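You operate a simulated robot arm through the tools that you are given. There is no shell and no other tool. Be economical: measure what you need, move in short steps, check, and stop when the job is done.

The job below is to be done with a simulated robot arm. You get a single attempt, and the scene is never put back.

JOB
Snap the yellow cap onto the pilot lamp in the socket, test it and put it in the blue tray.
Fine: set the knob to the volts printed on the lamp and let the green bar fill; knob at OFF, then the eject button; the cap stays on.
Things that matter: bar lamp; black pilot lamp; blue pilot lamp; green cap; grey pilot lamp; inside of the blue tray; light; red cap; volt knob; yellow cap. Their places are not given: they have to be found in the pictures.

The check looks at the end state, three seconds after you hand in, the way a careful person would. Anything else that was tipped, shoved, dropped, spilled or broken makes it a failure. Lids that push on must go on centred and level and be pressed home; caps that screw on are set level and turned clockwise until they are tight.

ROBOT AND FRAMES
A 7-joint arm with a two-finger parallel gripper, fixed in place. Base frame: the origin is at the foot of the arm, x ahead of it, y to its left, z up; the work surface is at about z = 0. Lengths are in mm, angles in rad, forces in N, time in s.
With the tool pointing down near the work surface it reaches from about 220 to 580 mm from the base axis. Its first joint turns from -1.152 to 1.152 rad. Payload 2.5 kg.
The TCP is the grasp point between the finger pads, 23 mm short of the fingertips. In the tool frame z runs along the fingers and y along their closing line. The gripper opens to 94 mm. The fingers are 38 mm wide and 10 mm thick; the gripper's body (54 by 96 mm) begins 39 mm behind the TCP.
Orientation is told as [roll, pitch, yaw] about the base's x, y, z axes, in that order, counted from this pose: with the fingers straight down and closing along the base's y, the tool's x points along the base's -x, its y along +y and its z along -z.

CONTROLS
- The arm moves only by the tool arm_command. Its arguments are lists of equal length, an entry for each row: "offset": the shift along the tool's x, y, z in mm, a list of three; "angular": the turn, a rotation vector about the tool's x, y, z in degrees, a list of three. In form: {"offset": [[x, y, z], ...], "angular": [[ax, ay, az], ...]}. A call has 1 to 20 rows; each row is the pose to reach, as a shift and turn from the pose commanded when the call began, along the tool's axes at that moment. "grip" is the opening in per cent of the stroke, from 0 (shut) to 100 (fully open), set as the call begins (left out, the last holds). A row lasts 0.2 s, in which the tool goes at most 50 mm and 0.15 rad; a call with a longer step from one row to the next is refused whole, and so is a gripper value outside its range. A pose out of reach is approached as far as the arm can. The call stops where the force on the tool passes 40 N (or 10 N more than at its start, if that is more) or the arm is blocked; 0.2 s more then pass. Each finger travels about 108 mm/s and halts on what it meets, pressing with about 23 N; the grip force reading is that of the motor and also rises with nothing between the fingers. The clock runs only during rows and for 0.2 s after the last one: add rows that repeat a pose to give the fingers time. The reply holds the time, the measured pose of the TCP, the force on the tool along the base axes, the opening and the grip force, in the units named above and with some noise, with the torque about the TCP (base axes, N m) and any sound that the robot's microphone picked up.
- Cameras (640 x 400 px; columns grow to the right, rows downward): "scene" is fixed at [102.1, -415.5, 529.6]; the picture's right is [0.90, -0.43, 0.00], its down [-0.33, -0.69, -0.64] and it looks along [0.28, 0.58, -0.77] (base axes); focal length 214 px, centre (320, 200). "wrist" rides on the gripper at [86, 16, -74] in the tool frame; the picture's right is [-0.18, 0.98, 0.00], its down [-0.58, -0.11, -0.81] and it looks along [-0.79, -0.15, 0.59] (tool axes); focal length 243 px, centre (320, 200).
- capture(camera): a new picture of that camera. No time passes.
- pixel_to_xyz(camera, pixels): for up to 12 pixels [column, row] of the newest picture of that camera ("zoom" is the newest enlarged one), the place [x, y, z] in the base frame of the surface seen there, good to about 3 mm, but the place of the scene camera against the robot may be out by one fixed shift of up to 12 mm in any direction. No time passes.
- zoom(camera, box): a new picture of the part [left, top, right, bottom] of that camera's present view, enlarged. No time passes.
- finish_job(): hands the job in; it is judged then, once.

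Keep the steps short. Do not move on a guess: measure, check each grasp and each placing, and mend mistakes. In all there are 80 turns and 38 pictures (those below and enlarged ones count). Leave the gripper open and the arm clear of the work at the hand-in unless told otherwise, and finish with a single line.

The tools are called after "Call:" by a JSON object that holds its "fn" and its "kwargs". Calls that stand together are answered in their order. arm_command: Moves the arm, as the interface text tells. Its arguments: {"type":"object","properties":{"offset":{"type":"array"},"angular":{"type":"array"},"grip":{"type":"number"}},"required":["offset","angular"]} The other tools are called the same way: capture (camera) takes a picture; pixel_to_xyz (camera, pixels) gives the place of the surface under pixels of a picture; zoom (camera, box) takes an enlarged picture of a part of a camera's view; finish_job () hands the job in.

At the start:

```text
clock: 0.0
position: [395.7, -60.7, 376.8]
ee_rot: [0.001, 0.0, -0.001]
ft_force: [-1.1, 0.2, 0.3]
wrist_torque: [-0.02, 0.02, 0.0]
finger_gap: 94.0
grip_force: 0.1
```

scene: 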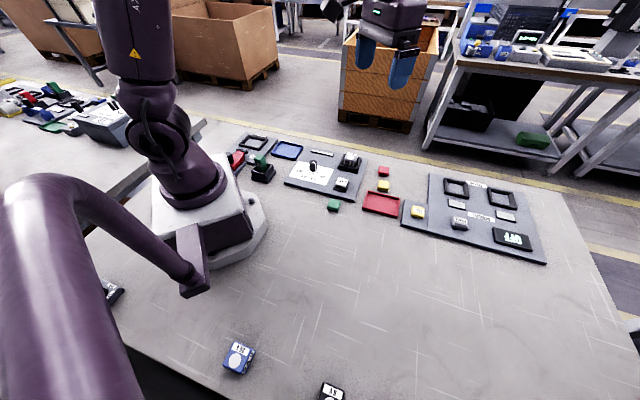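
wrist: 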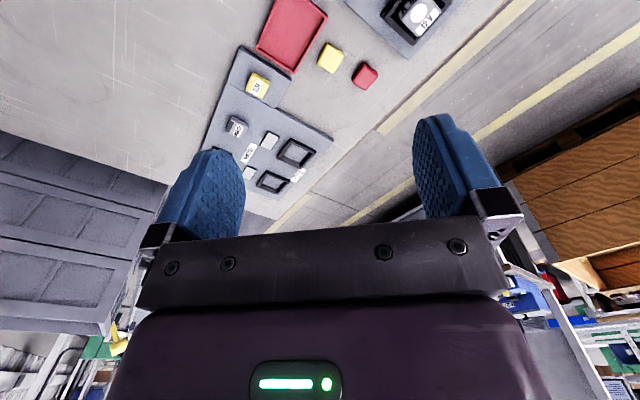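

I see a board at centre (knob, lamp socket?) and a board at right. I'll enlarge both.

Call:
{"fn": "zoom", "kwargs": {"camera": "scene", "box": [220, 120, 400, 232]}}

Call:
{"fn": "zoom", "kwargs": {"camera": "scene", "box": [380, 160, 560, 272]}}

```text
3.56 times, centred on (310, 176) of scene
```

zoom: 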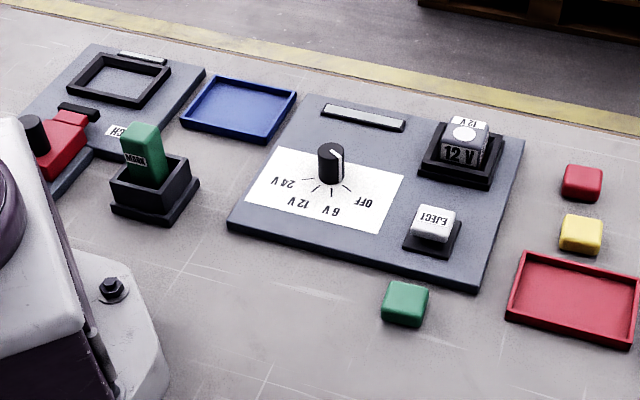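

```text
3.56 times, centred on (470, 216) of scene
```

zoom: 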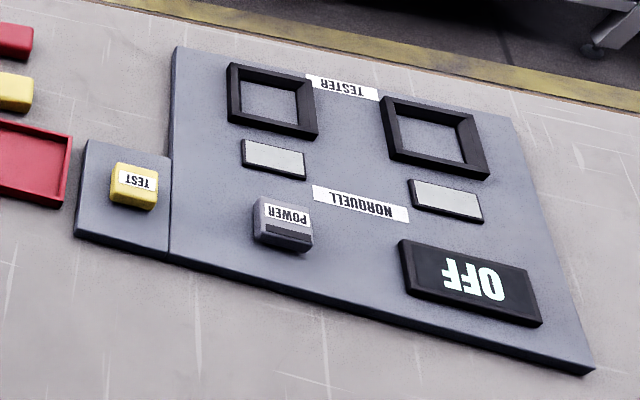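

The lamp in the socket is the grey one, marked 12 V. I'll measure rough places: yellow cap, lamp top, knob, eject button, blue tray, bar, and red and green caps.

Call:
{"fn": "pixel_to_xyz", "kwargs": {"camera": "scene", "pixels": [[383.3, 183.5], [351.5, 156.5], [313, 161.5], [341.8, 181], [287, 150], [322, 152.8], [384, 169], [334, 204], [290, 178], [260, 163], [277, 158], [297, 153]]}}

```text
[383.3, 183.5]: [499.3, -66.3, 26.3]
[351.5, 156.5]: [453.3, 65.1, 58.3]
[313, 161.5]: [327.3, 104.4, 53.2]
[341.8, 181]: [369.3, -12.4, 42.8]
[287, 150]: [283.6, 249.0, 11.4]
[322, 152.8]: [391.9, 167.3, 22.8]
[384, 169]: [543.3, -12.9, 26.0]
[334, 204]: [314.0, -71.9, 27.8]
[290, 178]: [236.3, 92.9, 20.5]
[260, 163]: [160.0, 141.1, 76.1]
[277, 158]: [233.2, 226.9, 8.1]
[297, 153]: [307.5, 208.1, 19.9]
```

Moving the wrist camera over to look at the lamp board: TCP to about (330, 20, 230).

Call:
{"fn": "arm_command", "kwargs": {"offset": [[16, 20, 37], [33, 40, 74], [50, 60, 110], [66, 81, 147], [66, 81, 147]], "angular": [[0, 0, 0], [0, 0, 0], [0, 0, 0], [0, 0, 0], [0, 0, 0]]}}

Call:
{"fn": "capture", "kwargs": {"camera": "wrist"}}

```text
clock: 1.2
position: [330.1, 20.8, 228.7]
ee_rot: [-0.001, 0.0, -0.001]
ft_force: [-1.1, 0.6, 1.3]
wrist_torque: [-0.01, -0.01, -0.05]
finger_gap: 93.8
grip_force: 0.0
```

```text
33 pictures are left
```

wrist: 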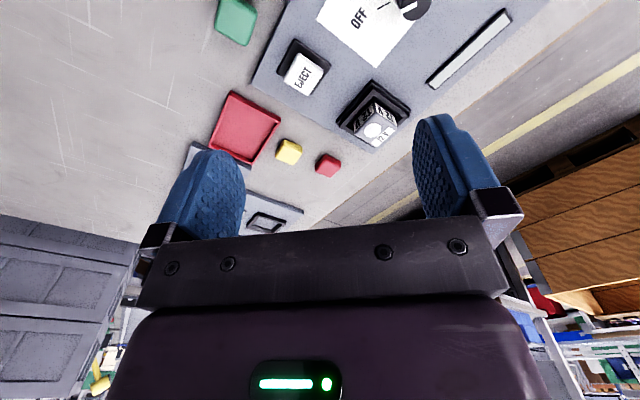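

The lamp is at (375,115), eject at (302,72), yellow cap at (289,151). I'll enlarge.

Call:
{"fn": "zoom", "kwargs": {"camera": "wrist", "box": [260, 60, 420, 180]}}

Call:
{"fn": "pixel_to_xyz", "kwargs": {"camera": "wrist", "pixels": [[289, 147], [375, 130], [302, 74], [327, 162], [240, 18], [245, 128], [430, 80], [508, 14], [346, 125], [378, 146], [408, 110], [372, 82]]}}

```text
3.33 times, centred on (340, 120) of wrist
```

zoom: 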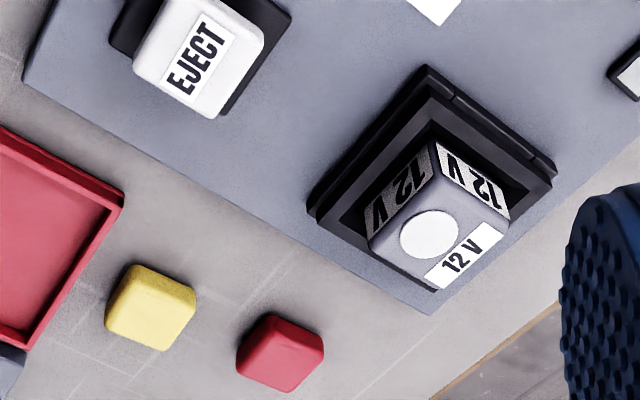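

```text
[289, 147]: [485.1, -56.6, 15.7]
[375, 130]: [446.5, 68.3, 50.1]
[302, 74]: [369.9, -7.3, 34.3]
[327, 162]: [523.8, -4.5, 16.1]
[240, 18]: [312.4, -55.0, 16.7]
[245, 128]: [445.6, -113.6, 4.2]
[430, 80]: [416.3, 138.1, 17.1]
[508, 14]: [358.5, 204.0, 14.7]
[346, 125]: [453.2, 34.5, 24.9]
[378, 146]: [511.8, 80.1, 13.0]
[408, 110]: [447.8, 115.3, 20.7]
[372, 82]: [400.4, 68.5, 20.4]
```

I'll measure the lamp and caps in the enlargement: lamp-top corners and disc, and yellow cap corners.

Call:
{"fn": "pixel_to_xyz", "kwargs": {"camera": "zoom", "pixels": [[430, 235], [372, 243], [438, 170], [508, 221], [434, 288], [465, 255], [150, 292], [110, 297], [133, 266], [194, 290], [158, 327], [205, 55]]}}

Call:
{"fn": "zoom", "kwargs": {"camera": "scene", "box": [320, 140, 400, 190]}}

```text
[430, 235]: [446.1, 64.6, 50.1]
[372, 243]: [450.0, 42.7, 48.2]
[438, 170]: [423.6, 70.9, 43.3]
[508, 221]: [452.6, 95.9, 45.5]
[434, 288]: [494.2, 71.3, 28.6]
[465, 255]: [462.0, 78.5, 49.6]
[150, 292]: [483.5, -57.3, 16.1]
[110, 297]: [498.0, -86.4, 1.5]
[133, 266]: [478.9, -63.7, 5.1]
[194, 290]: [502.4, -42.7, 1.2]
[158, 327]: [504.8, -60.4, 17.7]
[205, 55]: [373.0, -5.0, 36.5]
```

```text
8.00 times, centred on (360, 165) of scene
```

zoom: 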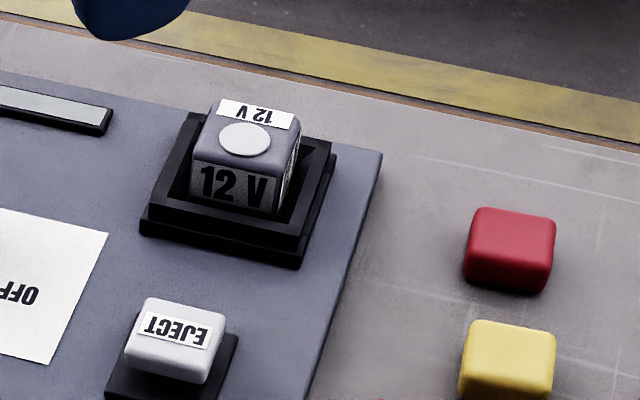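

Going closer above the lamp for a fine look: TCP to about (464, 60, 126), fingertips well over the lamp (top z≈50).

Call:
{"fn": "arm_command", "kwargs": {"offset": [[-34, 10, 0], [-67, 20, 25], [-100, 30, 60], [-134, 39, 103], [-134, 39, 103]], "angular": [[0, 0, 0], [0, 0, 0], [0, 0, 0], [0, 0, 0], [0, 0, 0]]}}

Call:
{"fn": "capture", "kwargs": {"camera": "wrist"}}

```text
refused: row 4 steps farther than a row can; nothing moved
```

```text
30 pictures are left
```

wrist: 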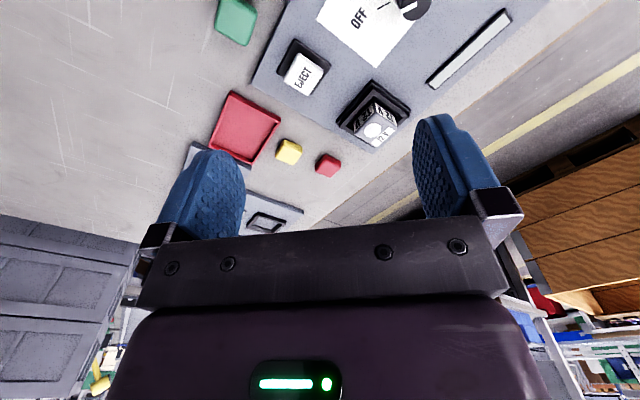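

The step was too long; I'll repeat with even steps.

Call:
{"fn": "arm_command", "kwargs": {"offset": [[-27, 8, 20], [-54, 16, 41], [-81, 24, 62], [-108, 32, 83], [-134, 39, 103], [-134, 39, 103]], "angular": [[0, 0, 0], [0, 0, 0], [0, 0, 0], [0, 0, 0], [0, 0, 0], [0, 0, 0]]}}

```text
clock: 2.6
position: [462.9, 58.5, 128.7]
ee_rot: [-0.001, -0.001, -0.002]
ft_force: [-0.2, -0.2, 0.0]
wrist_torque: [-0.04, -0.03, 0.01]
finger_gap: 94.0
grip_force: 0.1
```

Now a picture from here.

Call:
{"fn": "zoom", "kwargs": {"camera": "wrist", "box": [200, 0, 440, 150]}}

```text
2.67 times, centred on (320, 75) of wrist
```

zoom: 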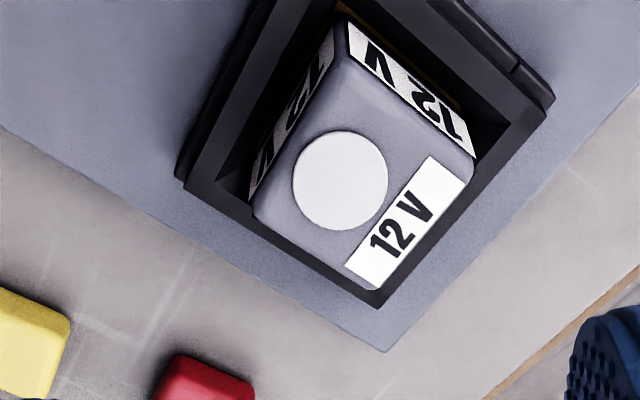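

Call:
{"fn": "pixel_to_xyz", "kwargs": {"camera": "zoom", "pixels": [[340, 180], [262, 208], [346, 88], [462, 158], [372, 282], [300, 195], [340, 134], [340, 226], [296, 180], [384, 180], [404, 222], [300, 245]]}}

```text
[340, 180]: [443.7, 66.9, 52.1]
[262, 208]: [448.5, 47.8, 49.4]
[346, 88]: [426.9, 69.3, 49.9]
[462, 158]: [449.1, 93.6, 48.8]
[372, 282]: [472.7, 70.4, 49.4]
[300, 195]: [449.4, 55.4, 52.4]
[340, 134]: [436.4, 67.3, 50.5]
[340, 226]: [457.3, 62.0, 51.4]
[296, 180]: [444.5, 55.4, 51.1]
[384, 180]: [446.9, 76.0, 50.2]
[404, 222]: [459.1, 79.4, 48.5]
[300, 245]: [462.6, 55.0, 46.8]
```

Lamp top centre ≈ (449, 70, 49), turned about 45°, with a disc offset away from the label. Now a close look at the yellow cap: TCP to about (505, -68, 100).

Call:
{"fn": "arm_command", "kwargs": {"offset": [[-11, -32, 7], [-21, -64, 14], [-32, -96, 21], [-42, -127, 29], [-42, -127, 29]], "angular": [[0, 0, 0], [0, 0, 0], [0, 0, 0], [0, 0, 0], [0, 0, 0]]}}

Call:
{"fn": "zoom", "kwargs": {"camera": "wrist", "box": [200, 0, 440, 150]}}

```text
clock: 3.8
position: [507.0, -67.9, 97.8]
ee_rot: [-0.002, 0.0, 0.0]
ft_force: [-0.4, 0.0, -0.6]
wrist_torque: [0.02, 0.01, -0.01]
finger_gap: 93.7
grip_force: 0.0
```

```text
2.67 times, centred on (320, 75) of wrist
```

zoom: 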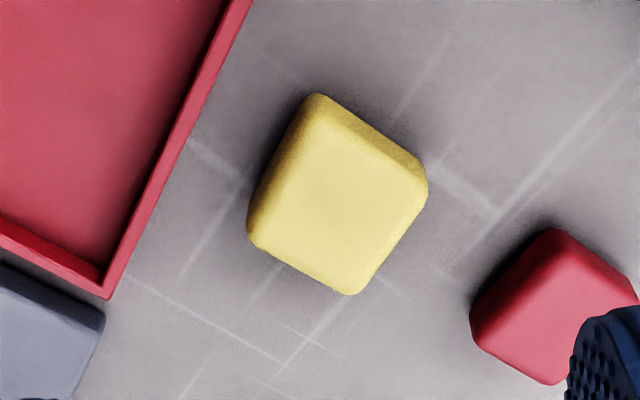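

Call:
{"fn": "pixel_to_xyz", "kwargs": {"camera": "zoom", "pixels": [[337, 200], [256, 222], [314, 106], [420, 190], [350, 288], [325, 135], [412, 175], [268, 222], [285, 165], [365, 140], [388, 240], [300, 260]]}}

```text
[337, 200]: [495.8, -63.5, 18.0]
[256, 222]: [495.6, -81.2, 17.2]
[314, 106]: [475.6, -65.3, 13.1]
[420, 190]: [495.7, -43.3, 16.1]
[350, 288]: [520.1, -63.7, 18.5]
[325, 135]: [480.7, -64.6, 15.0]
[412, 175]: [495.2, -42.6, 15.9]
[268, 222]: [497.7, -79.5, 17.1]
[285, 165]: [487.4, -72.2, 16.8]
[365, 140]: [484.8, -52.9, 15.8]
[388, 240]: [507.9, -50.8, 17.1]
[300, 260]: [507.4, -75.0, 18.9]
```

The cap is about 30 mm square, centre ≈ (497, -63), turned about 46°. I'll yaw the gripper +46° (in line with cap and lamp) and look again.

Call:
{"fn": "arm_command", "kwargs": {"offset": [[-4, 5, 0], [-8, 9, 0], [-11, 13, 0], [-14, 17, 0], [-17, 21, 0], [-21, 26, 0], [-21, 26, 0]], "angular": [[0, 0, -8], [0, 0, -16], [0, 0, -24], [0, 0, -32], [0, 0, -40], [0, 0, -46], [0, 0, -46]]}}

Call:
{"fn": "capture", "kwargs": {"camera": "wrist"}}

```text
clock: 5.4
position: [526.0, -41.1, 98.2]
ee_rot: [0.001, 0.0, 0.805]
ft_force: [-0.1, 0.5, 0.8]
wrist_torque: [-0.03, -0.04, 0.03]
finger_gap: 93.9
grip_force: 0.0
```

```text
27 pictures are left
```

wrist: 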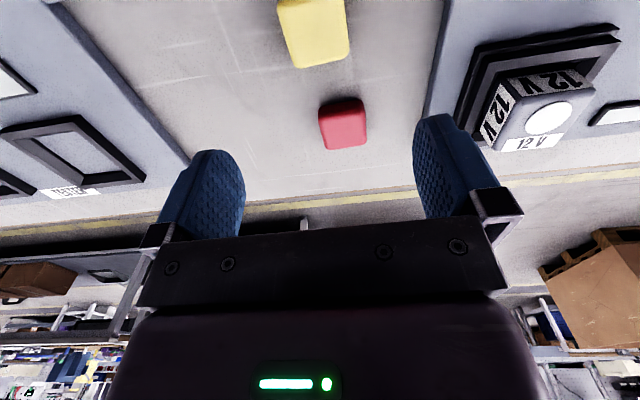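

Call:
{"fn": "zoom", "kwargs": {"camera": "wrist", "box": [260, 0, 380, 75]}}

Call:
{"fn": "zoom", "kwargs": {"camera": "wrist", "box": [460, 40, 620, 140]}}

```text
5.33 times, centred on (320, 38) of wrist
```

zoom: 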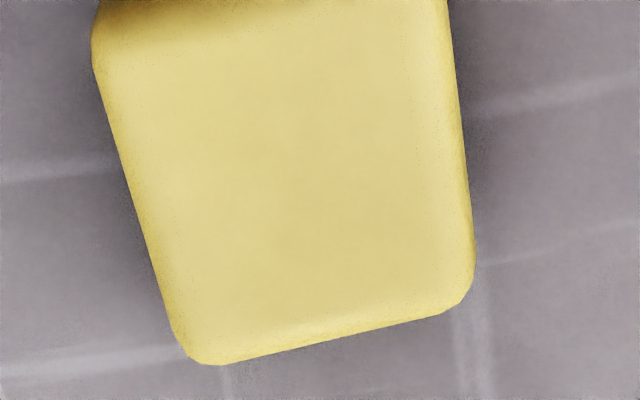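

```text
4.00 times, centred on (540, 90) of wrist
```

zoom: 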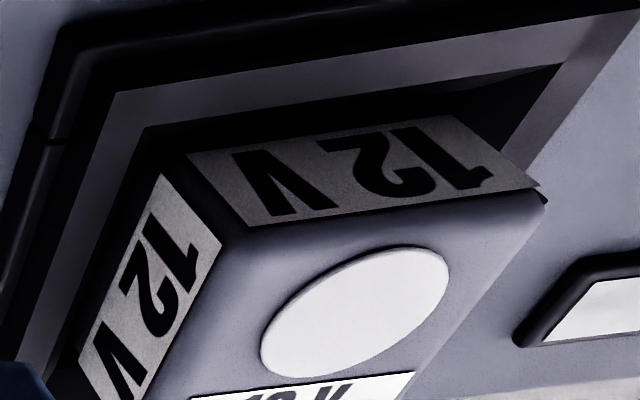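

Call:
{"fn": "pixel_to_xyz", "kwargs": {"camera": "wrist", "pixels": [[283.5, 22.5], [291.6, 52.5], [343.8, 22.5], [346.5, 43], [301.4, 65.5], [341.5, 57], [315, 40], [282, 5], [340, 3]]}}

```text
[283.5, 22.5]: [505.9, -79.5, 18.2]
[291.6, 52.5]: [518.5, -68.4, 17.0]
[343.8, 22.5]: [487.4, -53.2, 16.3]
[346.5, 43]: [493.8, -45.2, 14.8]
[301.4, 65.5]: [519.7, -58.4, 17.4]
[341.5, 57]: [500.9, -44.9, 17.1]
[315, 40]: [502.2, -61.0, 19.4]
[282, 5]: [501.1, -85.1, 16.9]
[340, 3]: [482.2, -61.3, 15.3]
```

Cap centre ≈ (499, -63), top z≈18. Moving above it with the gripper opened to 56 mm, then looking.

Call:
{"fn": "arm_command", "kwargs": {"offset": [[17, 2, 10], [34.5, 4.2, 20], [34.5, 4.2, 48], [34.5, 4.2, 48]], "angular": [[0, 0, 0], [0, 0, 0], [0, 0, 0], [0, 0, 0]], "grip": 60}}

Call:
{"fn": "capture", "kwargs": {"camera": "wrist"}}

```text
clock: 6.4
position: [499.3, -64.1, 49.1]
ee_rot: [0.0, -0.002, 0.801]
ft_force: [-0.3, -0.6, -0.2]
wrist_torque: [0.04, 0.0, 0.03]
finger_gap: 56.5
grip_force: 0.0
```

```text
24 pictures are left
```

wrist: 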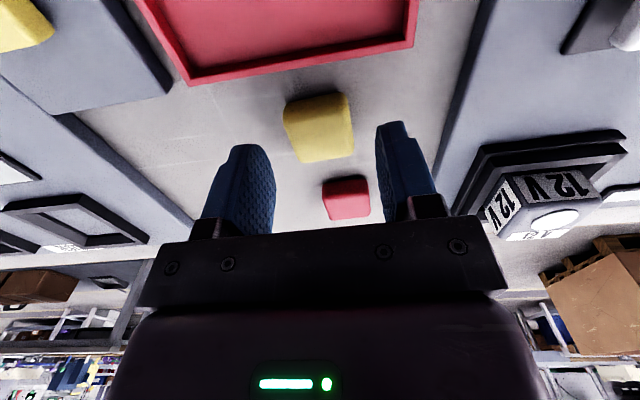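

The cap is centred between the fingers. Descend 20 mm and close.

Call:
{"fn": "arm_command", "kwargs": {"offset": [[0, 0, 10], [0, 0, 20], [0, 0, 20]], "angular": [[0, 0, 0], [0, 0, 0], [0, 0, 0]]}}

Call:
{"fn": "arm_command", "kwargs": {"offset": [[0, 0, 0], [0, 0, 0], [0, 0, 0]], "angular": [[0, 0, 0], [0, 0, 0], [0, 0, 0]], "grip": 0}}

Call:
{"fn": "capture", "kwargs": {"camera": "wrist"}}

```text
clock: 7.2
position: [499.0, -62.7, 30.1]
ee_rot: [0.002, -0.002, 0.804]
ft_force: [-0.7, 0.5, -0.1]
wrist_torque: [-0.01, 0.0, -0.01]
finger_gap: 56.5
grip_force: 0.0
```

```text
clock: 8.0
position: [500.1, -63.4, 30.7]
ee_rot: [0.0, -0.001, 0.803]
ft_force: [-1.0, 0.1, 0.1]
wrist_torque: [0.0, 0.03, 0.01]
finger_gap: 34.6
grip_force: 23.0
```

```text
23 pictures are left
```

wrist: 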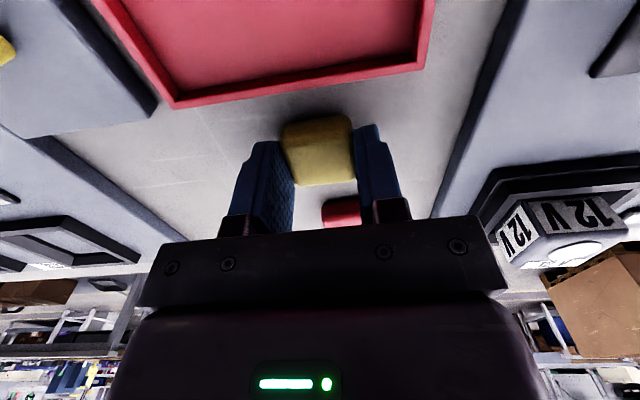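

Cap gripped (34.6 mm wide). Lift 100 mm, then move to look down on the lamp.

Call:
{"fn": "arm_command", "kwargs": {"offset": [[0, 0, -35], [0, 0, -70], [0, 0, -100], [-24, 30, -100], [-48, 60, -100], [-72, 90, -100], [-96.8, 121.4, -100], [-96.8, 121.4, -100]], "angular": [[0, 0, 0], [0, 0, 0], [0, 0, 0], [0, 0, 0], [0, 0, 0], [0, 0, 0], [0, 0, 0], [0, 0, 0]]}}

Call:
{"fn": "capture", "kwargs": {"camera": "wrist"}}

```text
clock: 9.8
position: [480.9, 91.9, 130.7]
ee_rot: [0.001, 0.0, 0.802]
ft_force: [-0.7, 0.4, 0.0]
wrist_torque: [0.01, 0.0, 0.01]
finger_gap: 34.1
grip_force: 23.1
```

```text
22 pictures are left
```

wrist: 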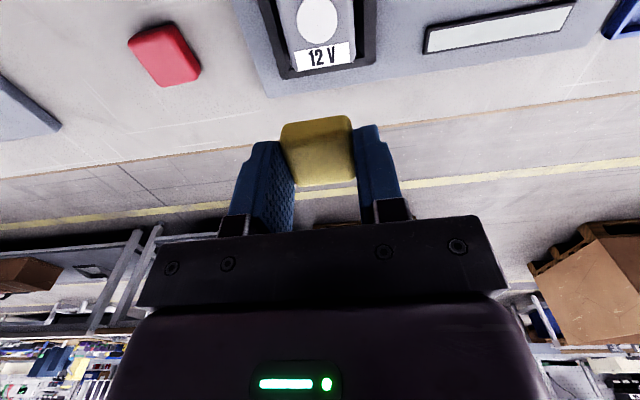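

The lamp is cut off at the top edge; back off 25 mm along tool x.

Call:
{"fn": "arm_command", "kwargs": {"offset": [[25, 0, 0], [25, 0, 0]], "angular": [[0, 0, 0], [0, 0, 0]]}}

Call:
{"fn": "zoom", "kwargs": {"camera": "wrist", "box": [240, 0, 400, 100]}}

```text
clock: 10.4
position: [464.0, 71.9, 131.2]
ee_rot: [0.001, -0.001, 0.803]
ft_force: [-0.5, 0.0, -0.2]
wrist_torque: [0.03, 0.01, -0.03]
finger_gap: 34.3
grip_force: 23.5
```

```text
4.00 times, centred on (320, 50) of wrist
```

zoom: 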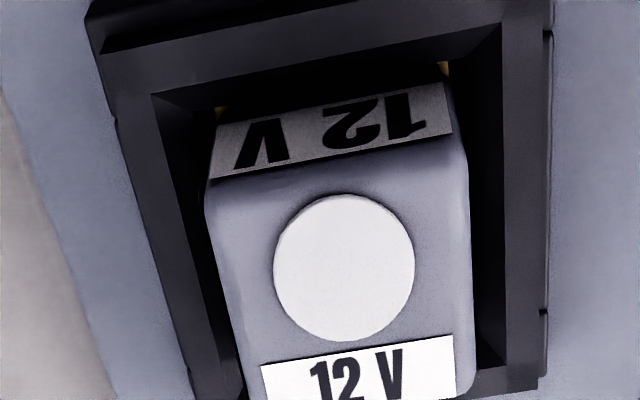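

I'll measure disc and face heights here, to see whether the disc is a raised seat for the cap.

Call:
{"fn": "pixel_to_xyz", "kwargs": {"camera": "zoom", "pixels": [[344, 268], [310, 250], [380, 250], [344, 310], [344, 225], [245, 250], [250, 300], [440, 220], [445, 280], [440, 310], [260, 210], [344, 180]]}}

Call:
{"fn": "zoom", "kwargs": {"camera": "scene", "box": [336, 144, 368, 164]}}

```text
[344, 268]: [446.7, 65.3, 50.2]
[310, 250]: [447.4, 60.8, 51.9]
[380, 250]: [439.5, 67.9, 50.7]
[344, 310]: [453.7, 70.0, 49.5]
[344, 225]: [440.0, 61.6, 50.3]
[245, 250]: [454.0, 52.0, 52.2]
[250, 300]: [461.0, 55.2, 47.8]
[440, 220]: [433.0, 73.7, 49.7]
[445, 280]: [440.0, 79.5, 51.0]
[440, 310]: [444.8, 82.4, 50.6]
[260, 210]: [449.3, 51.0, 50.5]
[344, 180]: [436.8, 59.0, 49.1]
```

```text
16.00 times, centred on (352, 154) of scene
```

zoom: 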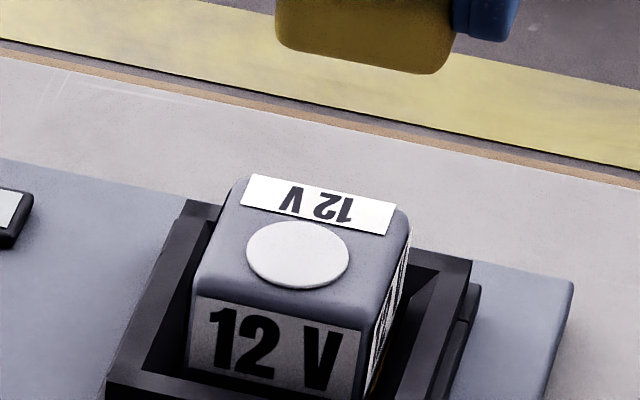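

Disc is a thin round pad at ≈ (447, 65.5, 50.5), centred across the lamp and set off away from the label: the cap's seat. I'll hover with the cap bottom about 12 mm above it and check from both cameras.

Call:
{"fn": "arm_command", "kwargs": {"offset": [[16.1, 7.4, 0], [16.1, 7.4, 20], [16.1, 7.4, 38], [16.1, 7.4, 38]], "angular": [[0, 0, 0], [0, 0, 0], [0, 0, 0], [0, 0, 0]]}}

Call:
{"fn": "capture", "kwargs": {"camera": "wrist"}}

Call:
{"fn": "zoom", "kwargs": {"camera": "scene", "box": [328, 134, 376, 164]}}

```text
clock: 11.4
position: [446.1, 64.8, 92.9]
ee_rot: [0.0, 0.0, 0.804]
ft_force: [0.3, -0.2, -0.1]
wrist_torque: [0.0, -0.01, 0.01]
finger_gap: 34.4
grip_force: 23.1
```

```text
19 pictures are left
```

wrist: 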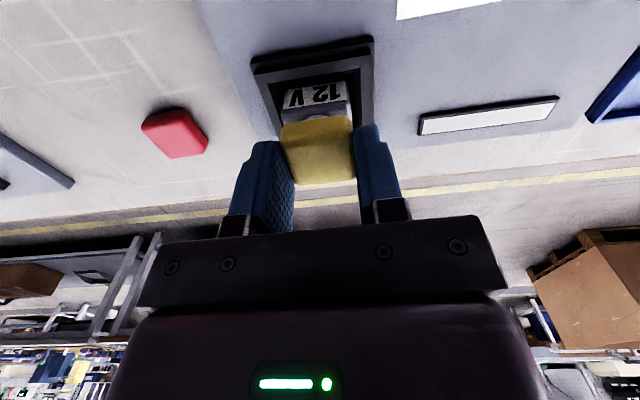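

```text
13.33 times, centred on (352, 149) of scene
```

zoom: 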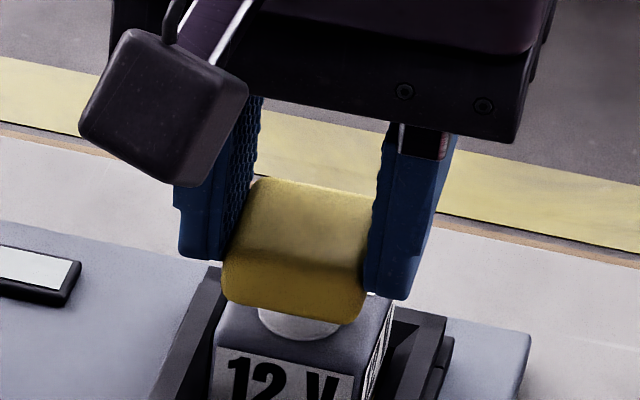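

The cap sits over the disc in the scene view. I'll check the cap's place in the hand and the lamp's width centring from this wrist picture.

Call:
{"fn": "pixel_to_xyz", "kwargs": {"camera": "wrist", "pixels": [[320, 150], [290, 130], [348, 122], [318, 125], [318, 130], [325, 172], [325, 178], [302, 175], [350, 165], [288, 114], [350, 105], [315, 140]]}}

Call:
{"fn": "zoom", "kwargs": {"camera": "wrist", "box": [240, 60, 400, 210]}}

```text
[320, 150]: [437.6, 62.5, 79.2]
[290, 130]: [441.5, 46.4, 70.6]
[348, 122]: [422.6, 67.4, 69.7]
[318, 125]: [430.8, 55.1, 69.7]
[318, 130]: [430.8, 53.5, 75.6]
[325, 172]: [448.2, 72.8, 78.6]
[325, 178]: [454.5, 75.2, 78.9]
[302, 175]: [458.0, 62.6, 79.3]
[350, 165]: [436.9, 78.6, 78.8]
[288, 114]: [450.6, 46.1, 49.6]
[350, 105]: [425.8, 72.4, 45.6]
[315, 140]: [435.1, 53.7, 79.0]
```

```text
2.67 times, centred on (320, 135) of wrist
```

zoom: 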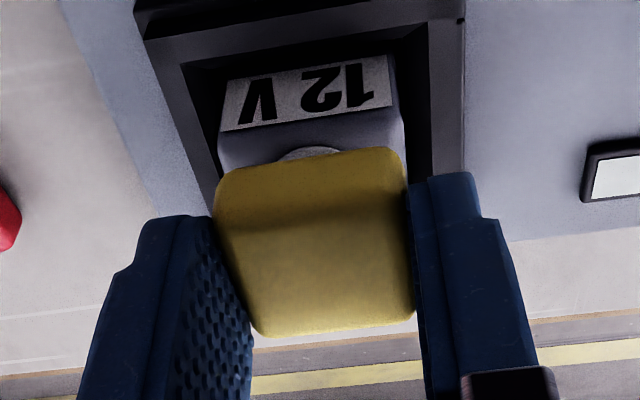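

The cap is centred in my hand (near face u≈339.5, TCP u≈356.6). To know whether it seats on the round pad or on the square top, I'll look at its underside: lift, back off, and tilt it towards the scene camera.

Call:
{"fn": "arm_command", "kwargs": {"offset": [[0, 0, -45], [0, 0, -90], [20, 0, -130], [50, 0, -150], [70, 0, -160], [70, 0, -160]], "angular": [[0, 0, 0], [0, 0, 0], [0, 0, 0], [0, 0, 0], [0, 0, 0], [0, 0, 0]]}}

Call:
{"fn": "arm_command", "kwargs": {"offset": [[0, 0, 0], [0, 0, 0], [0, 0, 0], [0, 0, 0], [0, 0, 0], [0, 0, 0], [0, 0, 0]], "angular": [[0, 8, 0], [0, 16, 0], [0, 24, 0], [0, 32, 0], [0, 40, 0], [0, 48, 0], [0, 48, 0]]}}

Call:
{"fn": "capture", "kwargs": {"camera": "scene"}}

```text
clock: 12.8
position: [395.0, 15.6, 252.8]
ee_rot: [0.001, -0.001, 0.804]
ft_force: [-0.7, 0.6, -0.7]
wrist_torque: [0.01, -0.02, -0.04]
finger_gap: 34.4
grip_force: 23.1
```

```text
clock: 14.4
position: [397.1, 15.0, 252.1]
ee_rot: [-0.001, 0.838, 0.803]
ft_force: [0.2, -0.2, 1.0]
wrist_torque: [-0.04, -0.02, 0.01]
finger_gap: 34.3
grip_force: 22.9
```

```text
16 pictures are left
```

scene: 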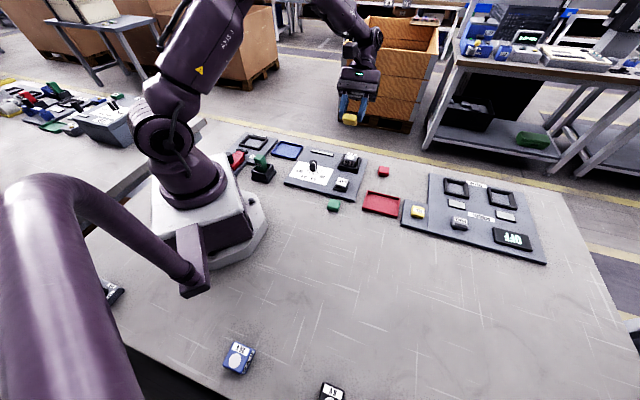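

Call:
{"fn": "zoom", "kwargs": {"camera": "scene", "box": [330, 104, 370, 129]}}

```text
16.00 times, centred on (350, 116) of scene
```

zoom: 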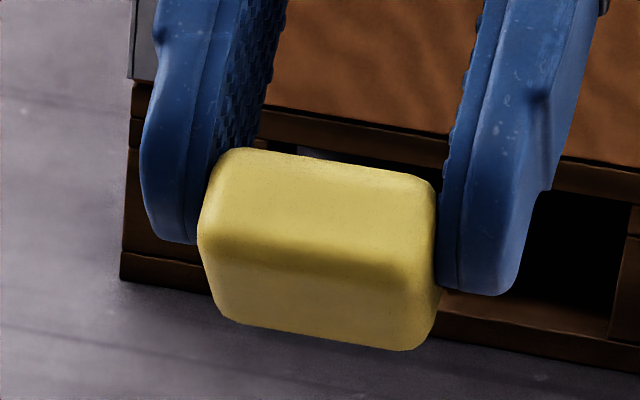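

The underside is plain, so the cap sits on the square top (lamp ≈38 mm, cap ≈34.6 mm). It should be centred on the top, at ≈ (449.8, 69.7). Straighten the tool and return above the lamp.

Call:
{"fn": "arm_command", "kwargs": {"offset": [[0, 0, 0], [0, 0, 0], [0, 0, 0], [0, 0, 0], [0, 0, 0], [0, 0, 0], [0, 0, 0]], "angular": [[0, -8, 0], [0, -16, 0], [0, -24, 0], [0, -32, 0], [0, -40, 0], [0, -48, 0], [0, -48, 0]]}}

Call:
{"fn": "arm_command", "kwargs": {"offset": [[-25, 0, 10], [-50, 0, 40], [-70, -0.9, 80], [-76.5, -0.9, 120], [-76.5, -0.9, 145], [-76.5, -0.9, 161], [-76.5, -0.9, 161]], "angular": [[0, 0, 0], [0, 0, 0], [0, 0, 0], [0, 0, 0], [0, 0, 0], [0, 0, 0], [0, 0, 0]]}}

Call:
{"fn": "zoom", "kwargs": {"camera": "wrist", "box": [240, 60, 400, 210]}}

Call:
{"fn": "zoom", "kwargs": {"camera": "scene", "box": [328, 134, 376, 164]}}

```text
clock: 16.0
position: [395.9, 15.2, 252.8]
ee_rot: [-0.001, -0.002, 0.802]
ft_force: [-1.1, 0.0, 0.1]
wrist_torque: [-0.01, 0.03, -0.02]
finger_gap: 34.7
grip_force: 22.6
```

```text
clock: 17.6
position: [450.9, 70.0, 92.3]
ee_rot: [0.0, 0.0, 0.804]
ft_force: [-0.3, 0.2, -0.1]
wrist_torque: [0.0, 0.04, 0.0]
finger_gap: 34.5
grip_force: 23.3
```

```text
2.67 times, centred on (320, 135) of wrist
```

zoom: 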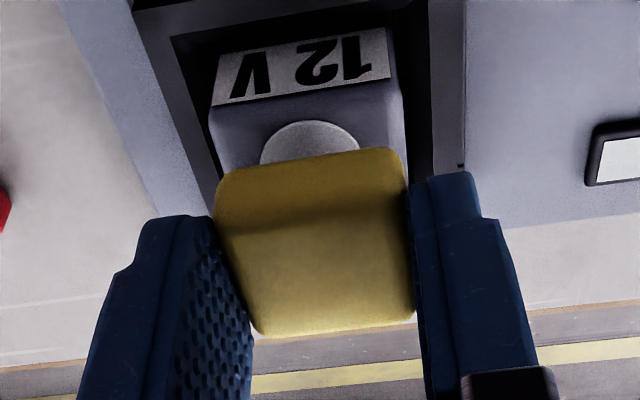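

```text
13.33 times, centred on (352, 149) of scene
```

zoom: 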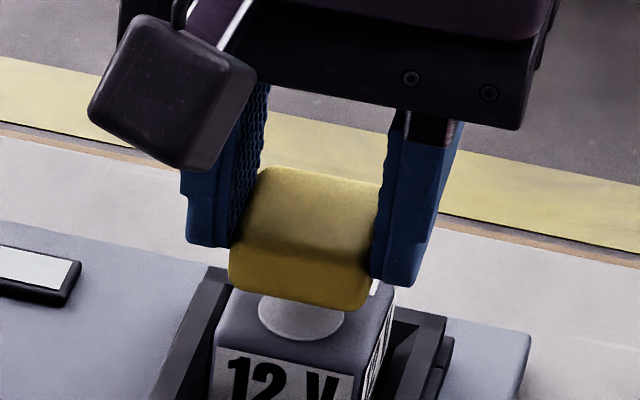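

Seen from the scene camera the cap may be a few mm too far back. I'll lower to about 2 mm above the top so the edges can be compared directly.

Call:
{"fn": "arm_command", "kwargs": {"offset": [[0, 0, 4], [0, 0, 8.5], [0, 0, 8.5]], "angular": [[0, 0, 0], [0, 0, 0], [0, 0, 0]]}}

Call:
{"fn": "zoom", "kwargs": {"camera": "scene", "box": [328, 138, 376, 168]}}

Call:
{"fn": "zoom", "kwargs": {"camera": "wrist", "box": [270, 60, 370, 150]}}

```text
clock: 18.4
position: [451.2, 69.9, 82.4]
ee_rot: [0.001, 0.0, 0.802]
ft_force: [-0.9, 0.2, -0.9]
wrist_torque: [0.0, -0.03, 0.01]
finger_gap: 34.5
grip_force: 23.2
```

```text
13.33 times, centred on (352, 153) of scene
```

zoom: 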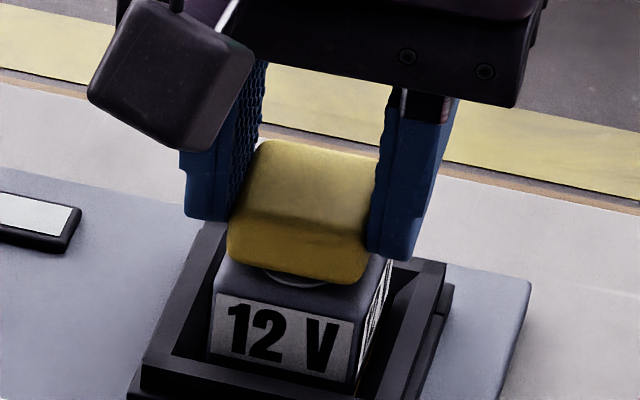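

```text
4.44 times, centred on (320, 105) of wrist
```

zoom: 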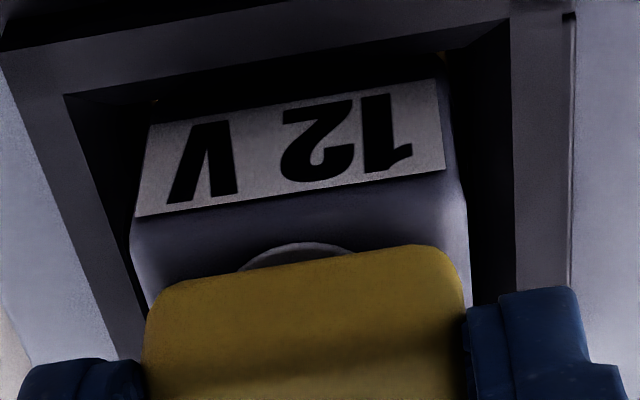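

Both views agree: the cap's near edge is ≈6.3 mm inside the lamp's near edge, and about 1.8 is wanted; sideways it is even. I'll raise 2 mm, move 4.7 mm along tool +x, and look again.

Call:
{"fn": "arm_command", "kwargs": {"offset": [[0, 0, -2], [4.7, 0, -2], [4.7, 0, 0], [4.7, 0, 0]], "angular": [[0, 0, 0], [0, 0, 0], [0, 0, 0], [0, 0, 0]]}}

Call:
{"fn": "zoom", "kwargs": {"camera": "scene", "box": [328, 138, 376, 168]}}

```text
clock: 19.4
position: [446.1, 67.9, 82.6]
ee_rot: [0.0, 0.0, 0.803]
ft_force: [-0.6, -0.7, -0.2]
wrist_torque: [0.0, 0.02, -0.02]
finger_gap: 34.6
grip_force: 23.3
```

```text
13.33 times, centred on (352, 153) of scene
```

zoom: 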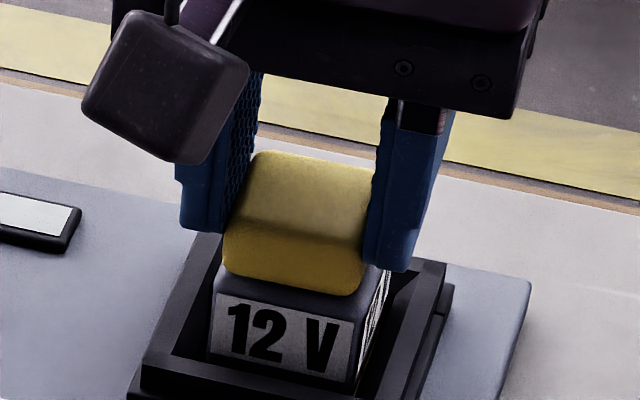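

Well centred now. Press down slowly and listen.

Call:
{"fn": "arm_command", "kwargs": {"offset": [[0, 0, 1], [0, 0, 2], [0, 0, 3], [0, 0, 4], [0, 0, 5], [0, 0, 6]], "angular": [[0, 0, 0], [0, 0, 0], [0, 0, 0], [0, 0, 0], [0, 0, 0], [0, 0, 0]]}}

```text
clock: 20.8
position: [449.4, 67.7, 78.6]
ee_rot: [-0.005, -0.005, 0.803]
ft_force: [-2.0, -0.2, 18.2]
wrist_torque: [0.05, -0.02, -0.02]
finger_gap: 34.6
grip_force: 22.9
```

18 N contact, no click yet. Release the cap, rise 30 mm, close the fingers and look before pressing on its top.

Call:
{"fn": "arm_command", "kwargs": {"offset": [[0, 0, -3], [0, 0, -3], [0, 0, -3]], "angular": [[0, 0, 0], [0, 0, 0], [0, 0, 0]], "grip": 56}}

Call:
{"fn": "arm_command", "kwargs": {"offset": [[0, 0, -15], [0, 0, -32], [0, 0, -32]], "angular": [[0, 0, 0], [0, 0, 0], [0, 0, 0]]}}

Call:
{"fn": "zoom", "kwargs": {"camera": "scene", "box": [328, 138, 376, 168]}}

Call:
{"fn": "zoom", "kwargs": {"camera": "wrist", "box": [240, 30, 400, 150]}}

```text
clock: 21.6
position: [447.1, 66.4, 79.6]
ee_rot: [-0.001, 0.0, 0.804]
ft_force: [-0.6, -1.3, -0.1]
wrist_torque: [-0.06, -0.01, 0.01]
finger_gap: 52.4
grip_force: 0.1
```

```text
clock: 22.4
position: [445.9, 67.2, 113.1]
ee_rot: [-0.001, 0.0, 0.804]
ft_force: [-0.2, 0.0, -0.3]
wrist_torque: [-0.01, -0.02, 0.02]
finger_gap: 52.8
grip_force: 0.0
```

```text
13.33 times, centred on (352, 153) of scene
```

zoom: 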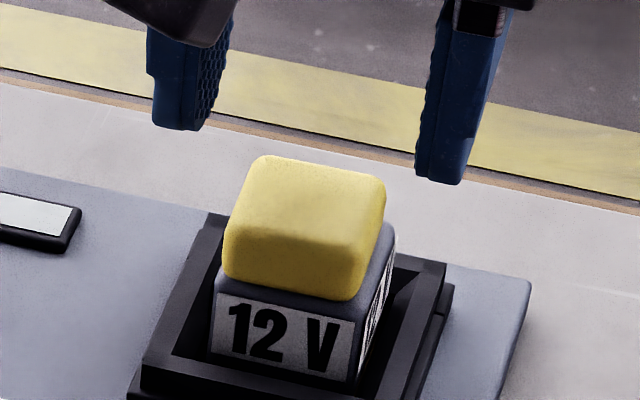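

```text
3.33 times, centred on (320, 90) of wrist
```

zoom: 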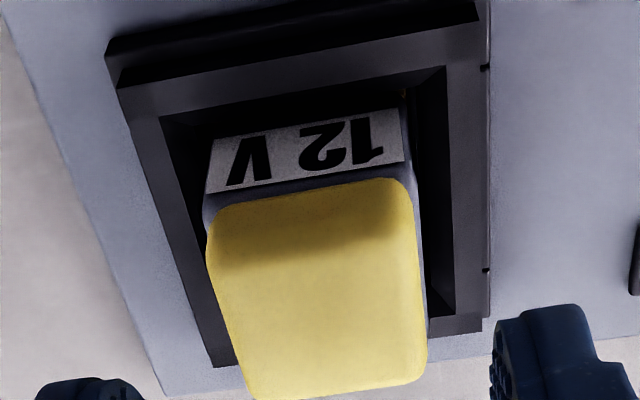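

The cap sits level and centred with small even margins. Close the fingers and press on its top.

Call:
{"fn": "arm_command", "kwargs": {"offset": [[0, 0, 0], [0, 0, 0], [0, 0, 0], [0, 0, 10], [0, 0, 18], [0, 0, 20], [0, 0, 21], [0, 0, 22], [0, 0, 23], [0, 0, 24], [0, 0, 25], [0, 0, 26], [0, 0, 27], [0, 0, 28], [0, 0, 29], [0, 0, 30]], "angular": [[0, 0, 0], [0, 0, 0], [0, 0, 0], [0, 0, 0], [0, 0, 0], [0, 0, 0], [0, 0, 0], [0, 0, 0], [0, 0, 0], [0, 0, 0], [0, 0, 0], [0, 0, 0], [0, 0, 0], [0, 0, 0], [0, 0, 0], [0, 0, 0]], "grip": 0}}

```text
clock: 25.2
position: [449.1, 67.9, 89.4]
ee_rot: [-0.005, -0.006, 0.804]
ft_force: [-6.2, -2.2, 16.9]
wrist_torque: [-0.05, 0.18, -0.01]
finger_gap: 0.0
grip_force: 22.6
stopped in row 14: the force on the tool passed its limit at 42 N (the readings are from after the stop); the commanded pose is now the measured one
```

It reached 42 N with no sound reported. Rise and look at the seat.

Call:
{"fn": "arm_command", "kwargs": {"offset": [[0, 0, -20], [0, 0, -40], [0, 0, -40]], "angular": [[0, 0, 0], [0, 0, 0], [0, 0, 0]]}}

Call:
{"fn": "zoom", "kwargs": {"camera": "scene", "box": [328, 138, 376, 168]}}

```text
clock: 26.0
position: [447.9, 65.7, 126.8]
ee_rot: [-0.003, -0.004, 0.803]
ft_force: [0.0, -0.6, -0.4]
wrist_torque: [0.0, -0.01, 0.03]
finger_gap: 0.0
grip_force: 22.7
```

```text
13.33 times, centred on (352, 153) of scene
```

zoom: 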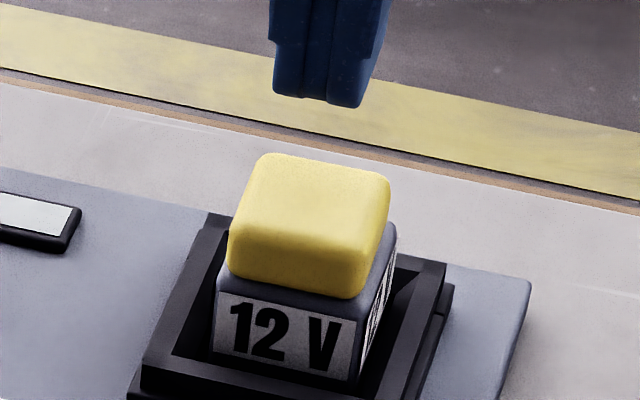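

The cap settled about 1 mm sideways, now evenly centred, perhaps snapped. To test: open, come down round it, grip and lift gently 2 mm while reading the force.

Call:
{"fn": "arm_command", "kwargs": {"offset": [[0, 0, 0], [0, 0, 0], [0, 0, 20], [0, 0, 42], [0, 0, 42]], "angular": [[0, 0, 0], [0, 0, 0], [0, 0, 0], [0, 0, 0], [0, 0, 0]], "grip": 58}}

Call:
{"fn": "arm_command", "kwargs": {"offset": [[0, 0, 0], [0, 0, 0], [0, 0, 0]], "angular": [[0, 0, 0], [0, 0, 0], [0, 0, 0]], "grip": 0}}

Call:
{"fn": "arm_command", "kwargs": {"offset": [[0, 0, -1], [0, 0, -2], [0, 0, -2]], "angular": [[0, 0, 0], [0, 0, 0], [0, 0, 0]]}}

Call:
{"fn": "zoom", "kwargs": {"camera": "scene", "box": [328, 138, 376, 168]}}

```text
clock: 27.2
position: [448.3, 66.3, 85.1]
ee_rot: [-0.004, -0.004, 0.803]
ft_force: [-0.5, -0.5, -0.3]
wrist_torque: [0.01, 0.01, -0.02]
finger_gap: 54.6
grip_force: 0.1
```

```text
clock: 28.0
position: [448.0, 67.1, 84.3]
ee_rot: [-0.003, -0.004, 0.804]
ft_force: [-0.2, -0.1, 0.8]
wrist_torque: [0.02, -0.01, 0.0]
finger_gap: 34.3
grip_force: 23.3
```

```text
clock: 28.8
position: [448.4, 68.3, 87.0]
ee_rot: [-0.003, -0.003, 0.804]
ft_force: [0.1, 0.4, 0.4]
wrist_torque: [0.03, -0.01, 0.02]
finger_gap: 34.5
grip_force: 22.7
```

```text
13.33 times, centred on (352, 153) of scene
```

zoom: 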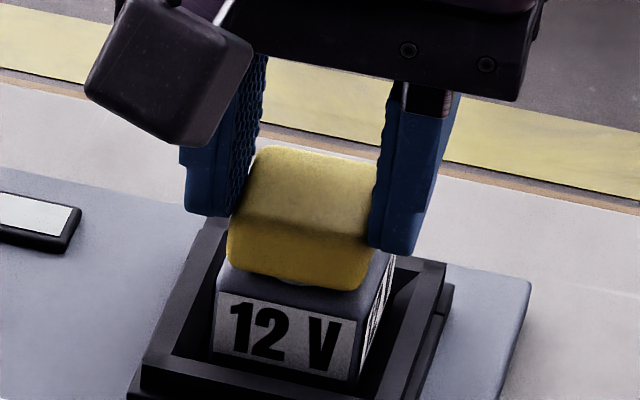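

Force stayed at zero and the cap came up freely: it isn't snapped. So the seat is the round pad. I'll shift 3.8 mm toward it (tool +x), 2 mm above, and look.

Call:
{"fn": "arm_command", "kwargs": {"offset": [[1.9, 0, 0], [3.8, 0, 0], [3.8, 0, 1]], "angular": [[0, 0, 0], [0, 0, 0], [0, 0, 0]]}}

Call:
{"fn": "zoom", "kwargs": {"camera": "scene", "box": [328, 138, 376, 168]}}

```text
clock: 29.6
position: [446.1, 64.8, 85.7]
ee_rot: [-0.003, -0.003, 0.804]
ft_force: [-0.5, 0.3, -1.0]
wrist_torque: [-0.01, -0.01, 0.0]
finger_gap: 34.5
grip_force: 22.8
```

```text
13.33 times, centred on (352, 153) of scene
```

zoom: 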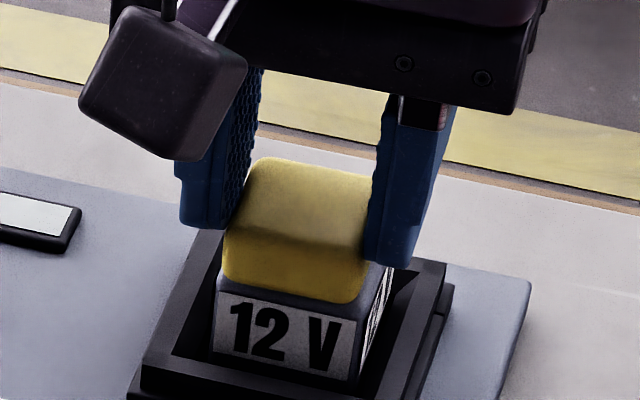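

Centred over the pad now. Lower to contact, release, rise, close, and press on top.

Call:
{"fn": "arm_command", "kwargs": {"offset": [[0, 0, 1], [0, 0, 2], [0, 0, 3], [0, 0, 4], [0, 0, 5], [0, 0, 6]], "angular": [[0, 0, 0], [0, 0, 0], [0, 0, 0], [0, 0, 0], [0, 0, 0], [0, 0, 0]]}}

Call:
{"fn": "arm_command", "kwargs": {"offset": [[0, 0, -2], [0, 0, -2], [0, 0, -2], [0, 0, -18], [0, 0, -32], [0, 0, -32]], "angular": [[0, 0, 0], [0, 0, 0], [0, 0, 0], [0, 0, 0], [0, 0, 0], [0, 0, 0]], "grip": 56}}

Call:
{"fn": "arm_command", "kwargs": {"offset": [[0, 0, 0], [0, 0, 0], [0, 0, 0], [0, 0, 10], [0, 0, 17], [0, 0, 18], [0, 0, 19], [0, 0, 20], [0, 0, 21], [0, 0, 22], [0, 0, 23], [0, 0, 24], [0, 0, 25], [0, 0, 26], [0, 0, 27], [0, 0, 28], [0, 0, 29], [0, 0, 30]], "angular": [[0, 0, 0], [0, 0, 0], [0, 0, 0], [0, 0, 0], [0, 0, 0], [0, 0, 0], [0, 0, 0], [0, 0, 0], [0, 0, 0], [0, 0, 0], [0, 0, 0], [0, 0, 0], [0, 0, 0], [0, 0, 0], [0, 0, 0], [0, 0, 0], [0, 0, 0], [0, 0, 0]], "grip": 0}}

```text
clock: 31.0
position: [448.0, 63.9, 79.8]
ee_rot: [-0.005, -0.005, 0.802]
ft_force: [-1.1, 1.0, 18.8]
wrist_torque: [0.06, 0.03, 0.01]
finger_gap: 34.8
grip_force: 23.3
```

```text
clock: 32.4
position: [445.1, 63.6, 112.5]
ee_rot: [-0.005, -0.005, 0.802]
ft_force: [0.6, -0.3, 0.8]
wrist_torque: [0.03, -0.03, -0.01]
finger_gap: 52.5
grip_force: 0.1
```

```text
clock: 35.7
position: [448.5, 64.2, 89.2]
ee_rot: [-0.007, -0.01, 0.803]
ft_force: [-5.6, -0.5, 18.4]
wrist_torque: [-0.02, 0.14, -0.02]
finger_gap: 0.0
grip_force: 23.0
stopped in row 16: the force on the tool passed its limit at 41 N (the readings are from after the stop); the commanded pose is now the measured one
```

Pressed to 41 N again. Rise, open, regrip and lift gently to test.

Call:
{"fn": "arm_command", "kwargs": {"offset": [[0, 0, -15], [0, 0, -30], [0, 0, -30], [0, 0, -30], [0, 0, -10], [0, 0, 4], [0, 0, 4]], "angular": [[0, 0, 0], [0, 0, 0], [0, 0, 0], [0, 0, 0], [0, 0, 0], [0, 0, 0], [0, 0, 0]], "grip": 58}}

Call:
{"fn": "zoom", "kwargs": {"camera": "scene", "box": [328, 138, 376, 168]}}

Call:
{"fn": "arm_command", "kwargs": {"offset": [[0, 0, 0], [0, 0, 0], [0, 0, 0]], "angular": [[0, 0, 0], [0, 0, 0], [0, 0, 0]], "grip": 0}}

Call:
{"fn": "arm_command", "kwargs": {"offset": [[0, 0, -1], [0, 0, -2], [0, 0, -2]], "angular": [[0, 0, 0], [0, 0, 0], [0, 0, 0]]}}

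```text
clock: 37.3
position: [446.9, 63.4, 83.4]
ee_rot: [-0.005, -0.008, 0.802]
ft_force: [0.9, 0.8, -0.7]
wrist_torque: [-0.01, 0.0, -0.01]
finger_gap: 54.5
grip_force: 0.0
```

```text
13.33 times, centred on (352, 153) of scene
```

zoom: 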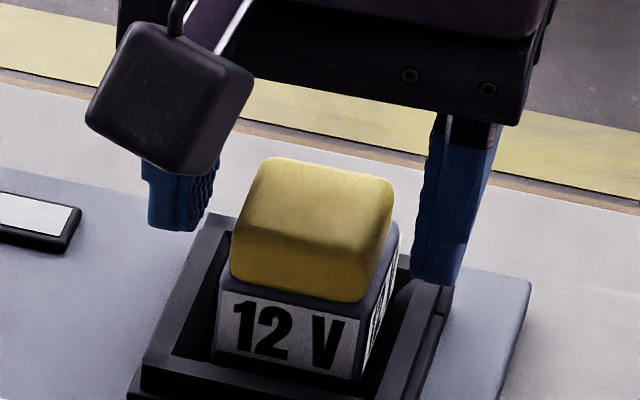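

```text
clock: 38.1
position: [448.2, 64.0, 83.1]
ee_rot: [-0.007, -0.007, 0.802]
ft_force: [0.1, -0.8, -0.7]
wrist_torque: [0.02, 0.0, 0.01]
finger_gap: 34.4
grip_force: 23.1
```

```text
clock: 38.9
position: [447.6, 65.0, 86.0]
ee_rot: [-0.005, -0.006, 0.802]
ft_force: [-0.6, -0.5, -0.2]
wrist_torque: [0.01, 0.0, -0.02]
finger_gap: 34.3
grip_force: 23.2
```

Still free, so not snapped. The readings show the arm sags about 3 mm in +x under load and drags the cap off its seat while pressing. I'll reset the cap on the pad (shift +1.5 mm in tool y), release, and press on top with the sag compensated.

Call:
{"fn": "arm_command", "kwargs": {"offset": [[0, 1.5, 0], [0, 1.5, 1], [0, 1.5, 2], [0, 1.5, 2]], "angular": [[0, 0, 0], [0, 0, 0], [0, 0, 0], [0, 0, 0]]}}

Call:
{"fn": "arm_command", "kwargs": {"offset": [[0, 0, 0], [0, 0, 0], [0, 0, -15], [0, 0, -30], [0, 0, -30]], "angular": [[0, 0, 0], [0, 0, 0], [0, 0, 0], [0, 0, 0], [0, 0, 0]], "grip": 56}}

Call:
{"fn": "arm_command", "kwargs": {"offset": [[0, 0, 0], [0, 0, 0], [0, 0, 0], [0, 0, 10], [0, 0, 18], [0, 0, 21], [0.6, 0.6, 22.5], [1.2, 1.2, 23.5], [1.8, 1.8, 24.5], [2.4, 2.4, 25.5], [2.7, 2.7, 26], [2.7, 2.7, 26]], "angular": [[0, 0, 0], [0, 0, 0], [0, 0, 0], [0, 0, 0], [0, 0, 0], [0, 0, 0], [0, 0, 0], [0, 0, 0], [0, 0, 0], [0, 0, 0], [0, 0, 0], [0, 0, 0]], "grip": 0}}

```text
clock: 39.9
position: [446.5, 65.8, 81.7]
ee_rot: [-0.008, -0.007, 0.801]
ft_force: [-0.6, 0.2, 0.7]
wrist_torque: [0.02, 0.01, -0.02]
finger_gap: 34.5
grip_force: 22.7
```

```text
clock: 41.1
position: [447.9, 65.0, 113.4]
ee_rot: [-0.005, -0.007, 0.804]
ft_force: [-0.5, -1.5, 0.0]
wrist_torque: [0.02, 0.0, 0.0]
finger_gap: 52.6
grip_force: 0.1
```

```text
clock: 43.7
position: [443.9, 65.0, 89.3]
ee_rot: [-0.008, -0.011, 0.803]
ft_force: [5.0, -0.8, 20.2]
wrist_torque: [0.06, -0.18, -0.05]
finger_gap: 0.0
grip_force: 22.4
```

Overcompensated: now +5 N in x. I'll bring it half-way back and press more.

Call:
{"fn": "arm_command", "kwargs": {"offset": [[-0.7, -0.7, 0], [-1.3, -1.3, 0.5], [-1.3, -1.3, 1.2], [-1.2, -1.2, 2], [-1, -1, 2.7], [-0.9, -0.9, 3.3], [-0.9, -0.9, 3.3]], "angular": [[0, 0, 0], [0, 0, 0], [0, 0, 0], [0, 0, 0], [0, 0, 0], [0, 0, 0], [0, 0, 0]]}}

```text
clock: 44.7
position: [444.7, 65.0, 88.2]
ee_rot: [-0.009, -0.009, 0.803]
ft_force: [-5.7, -1.0, 18.3]
wrist_torque: [-0.02, 0.18, -0.02]
finger_gap: 0.1
grip_force: 23.3
stopped in row 4: the force on the tool passed its limit at 42 N (the readings are from after the stop); the commanded pose is now the measured one
```

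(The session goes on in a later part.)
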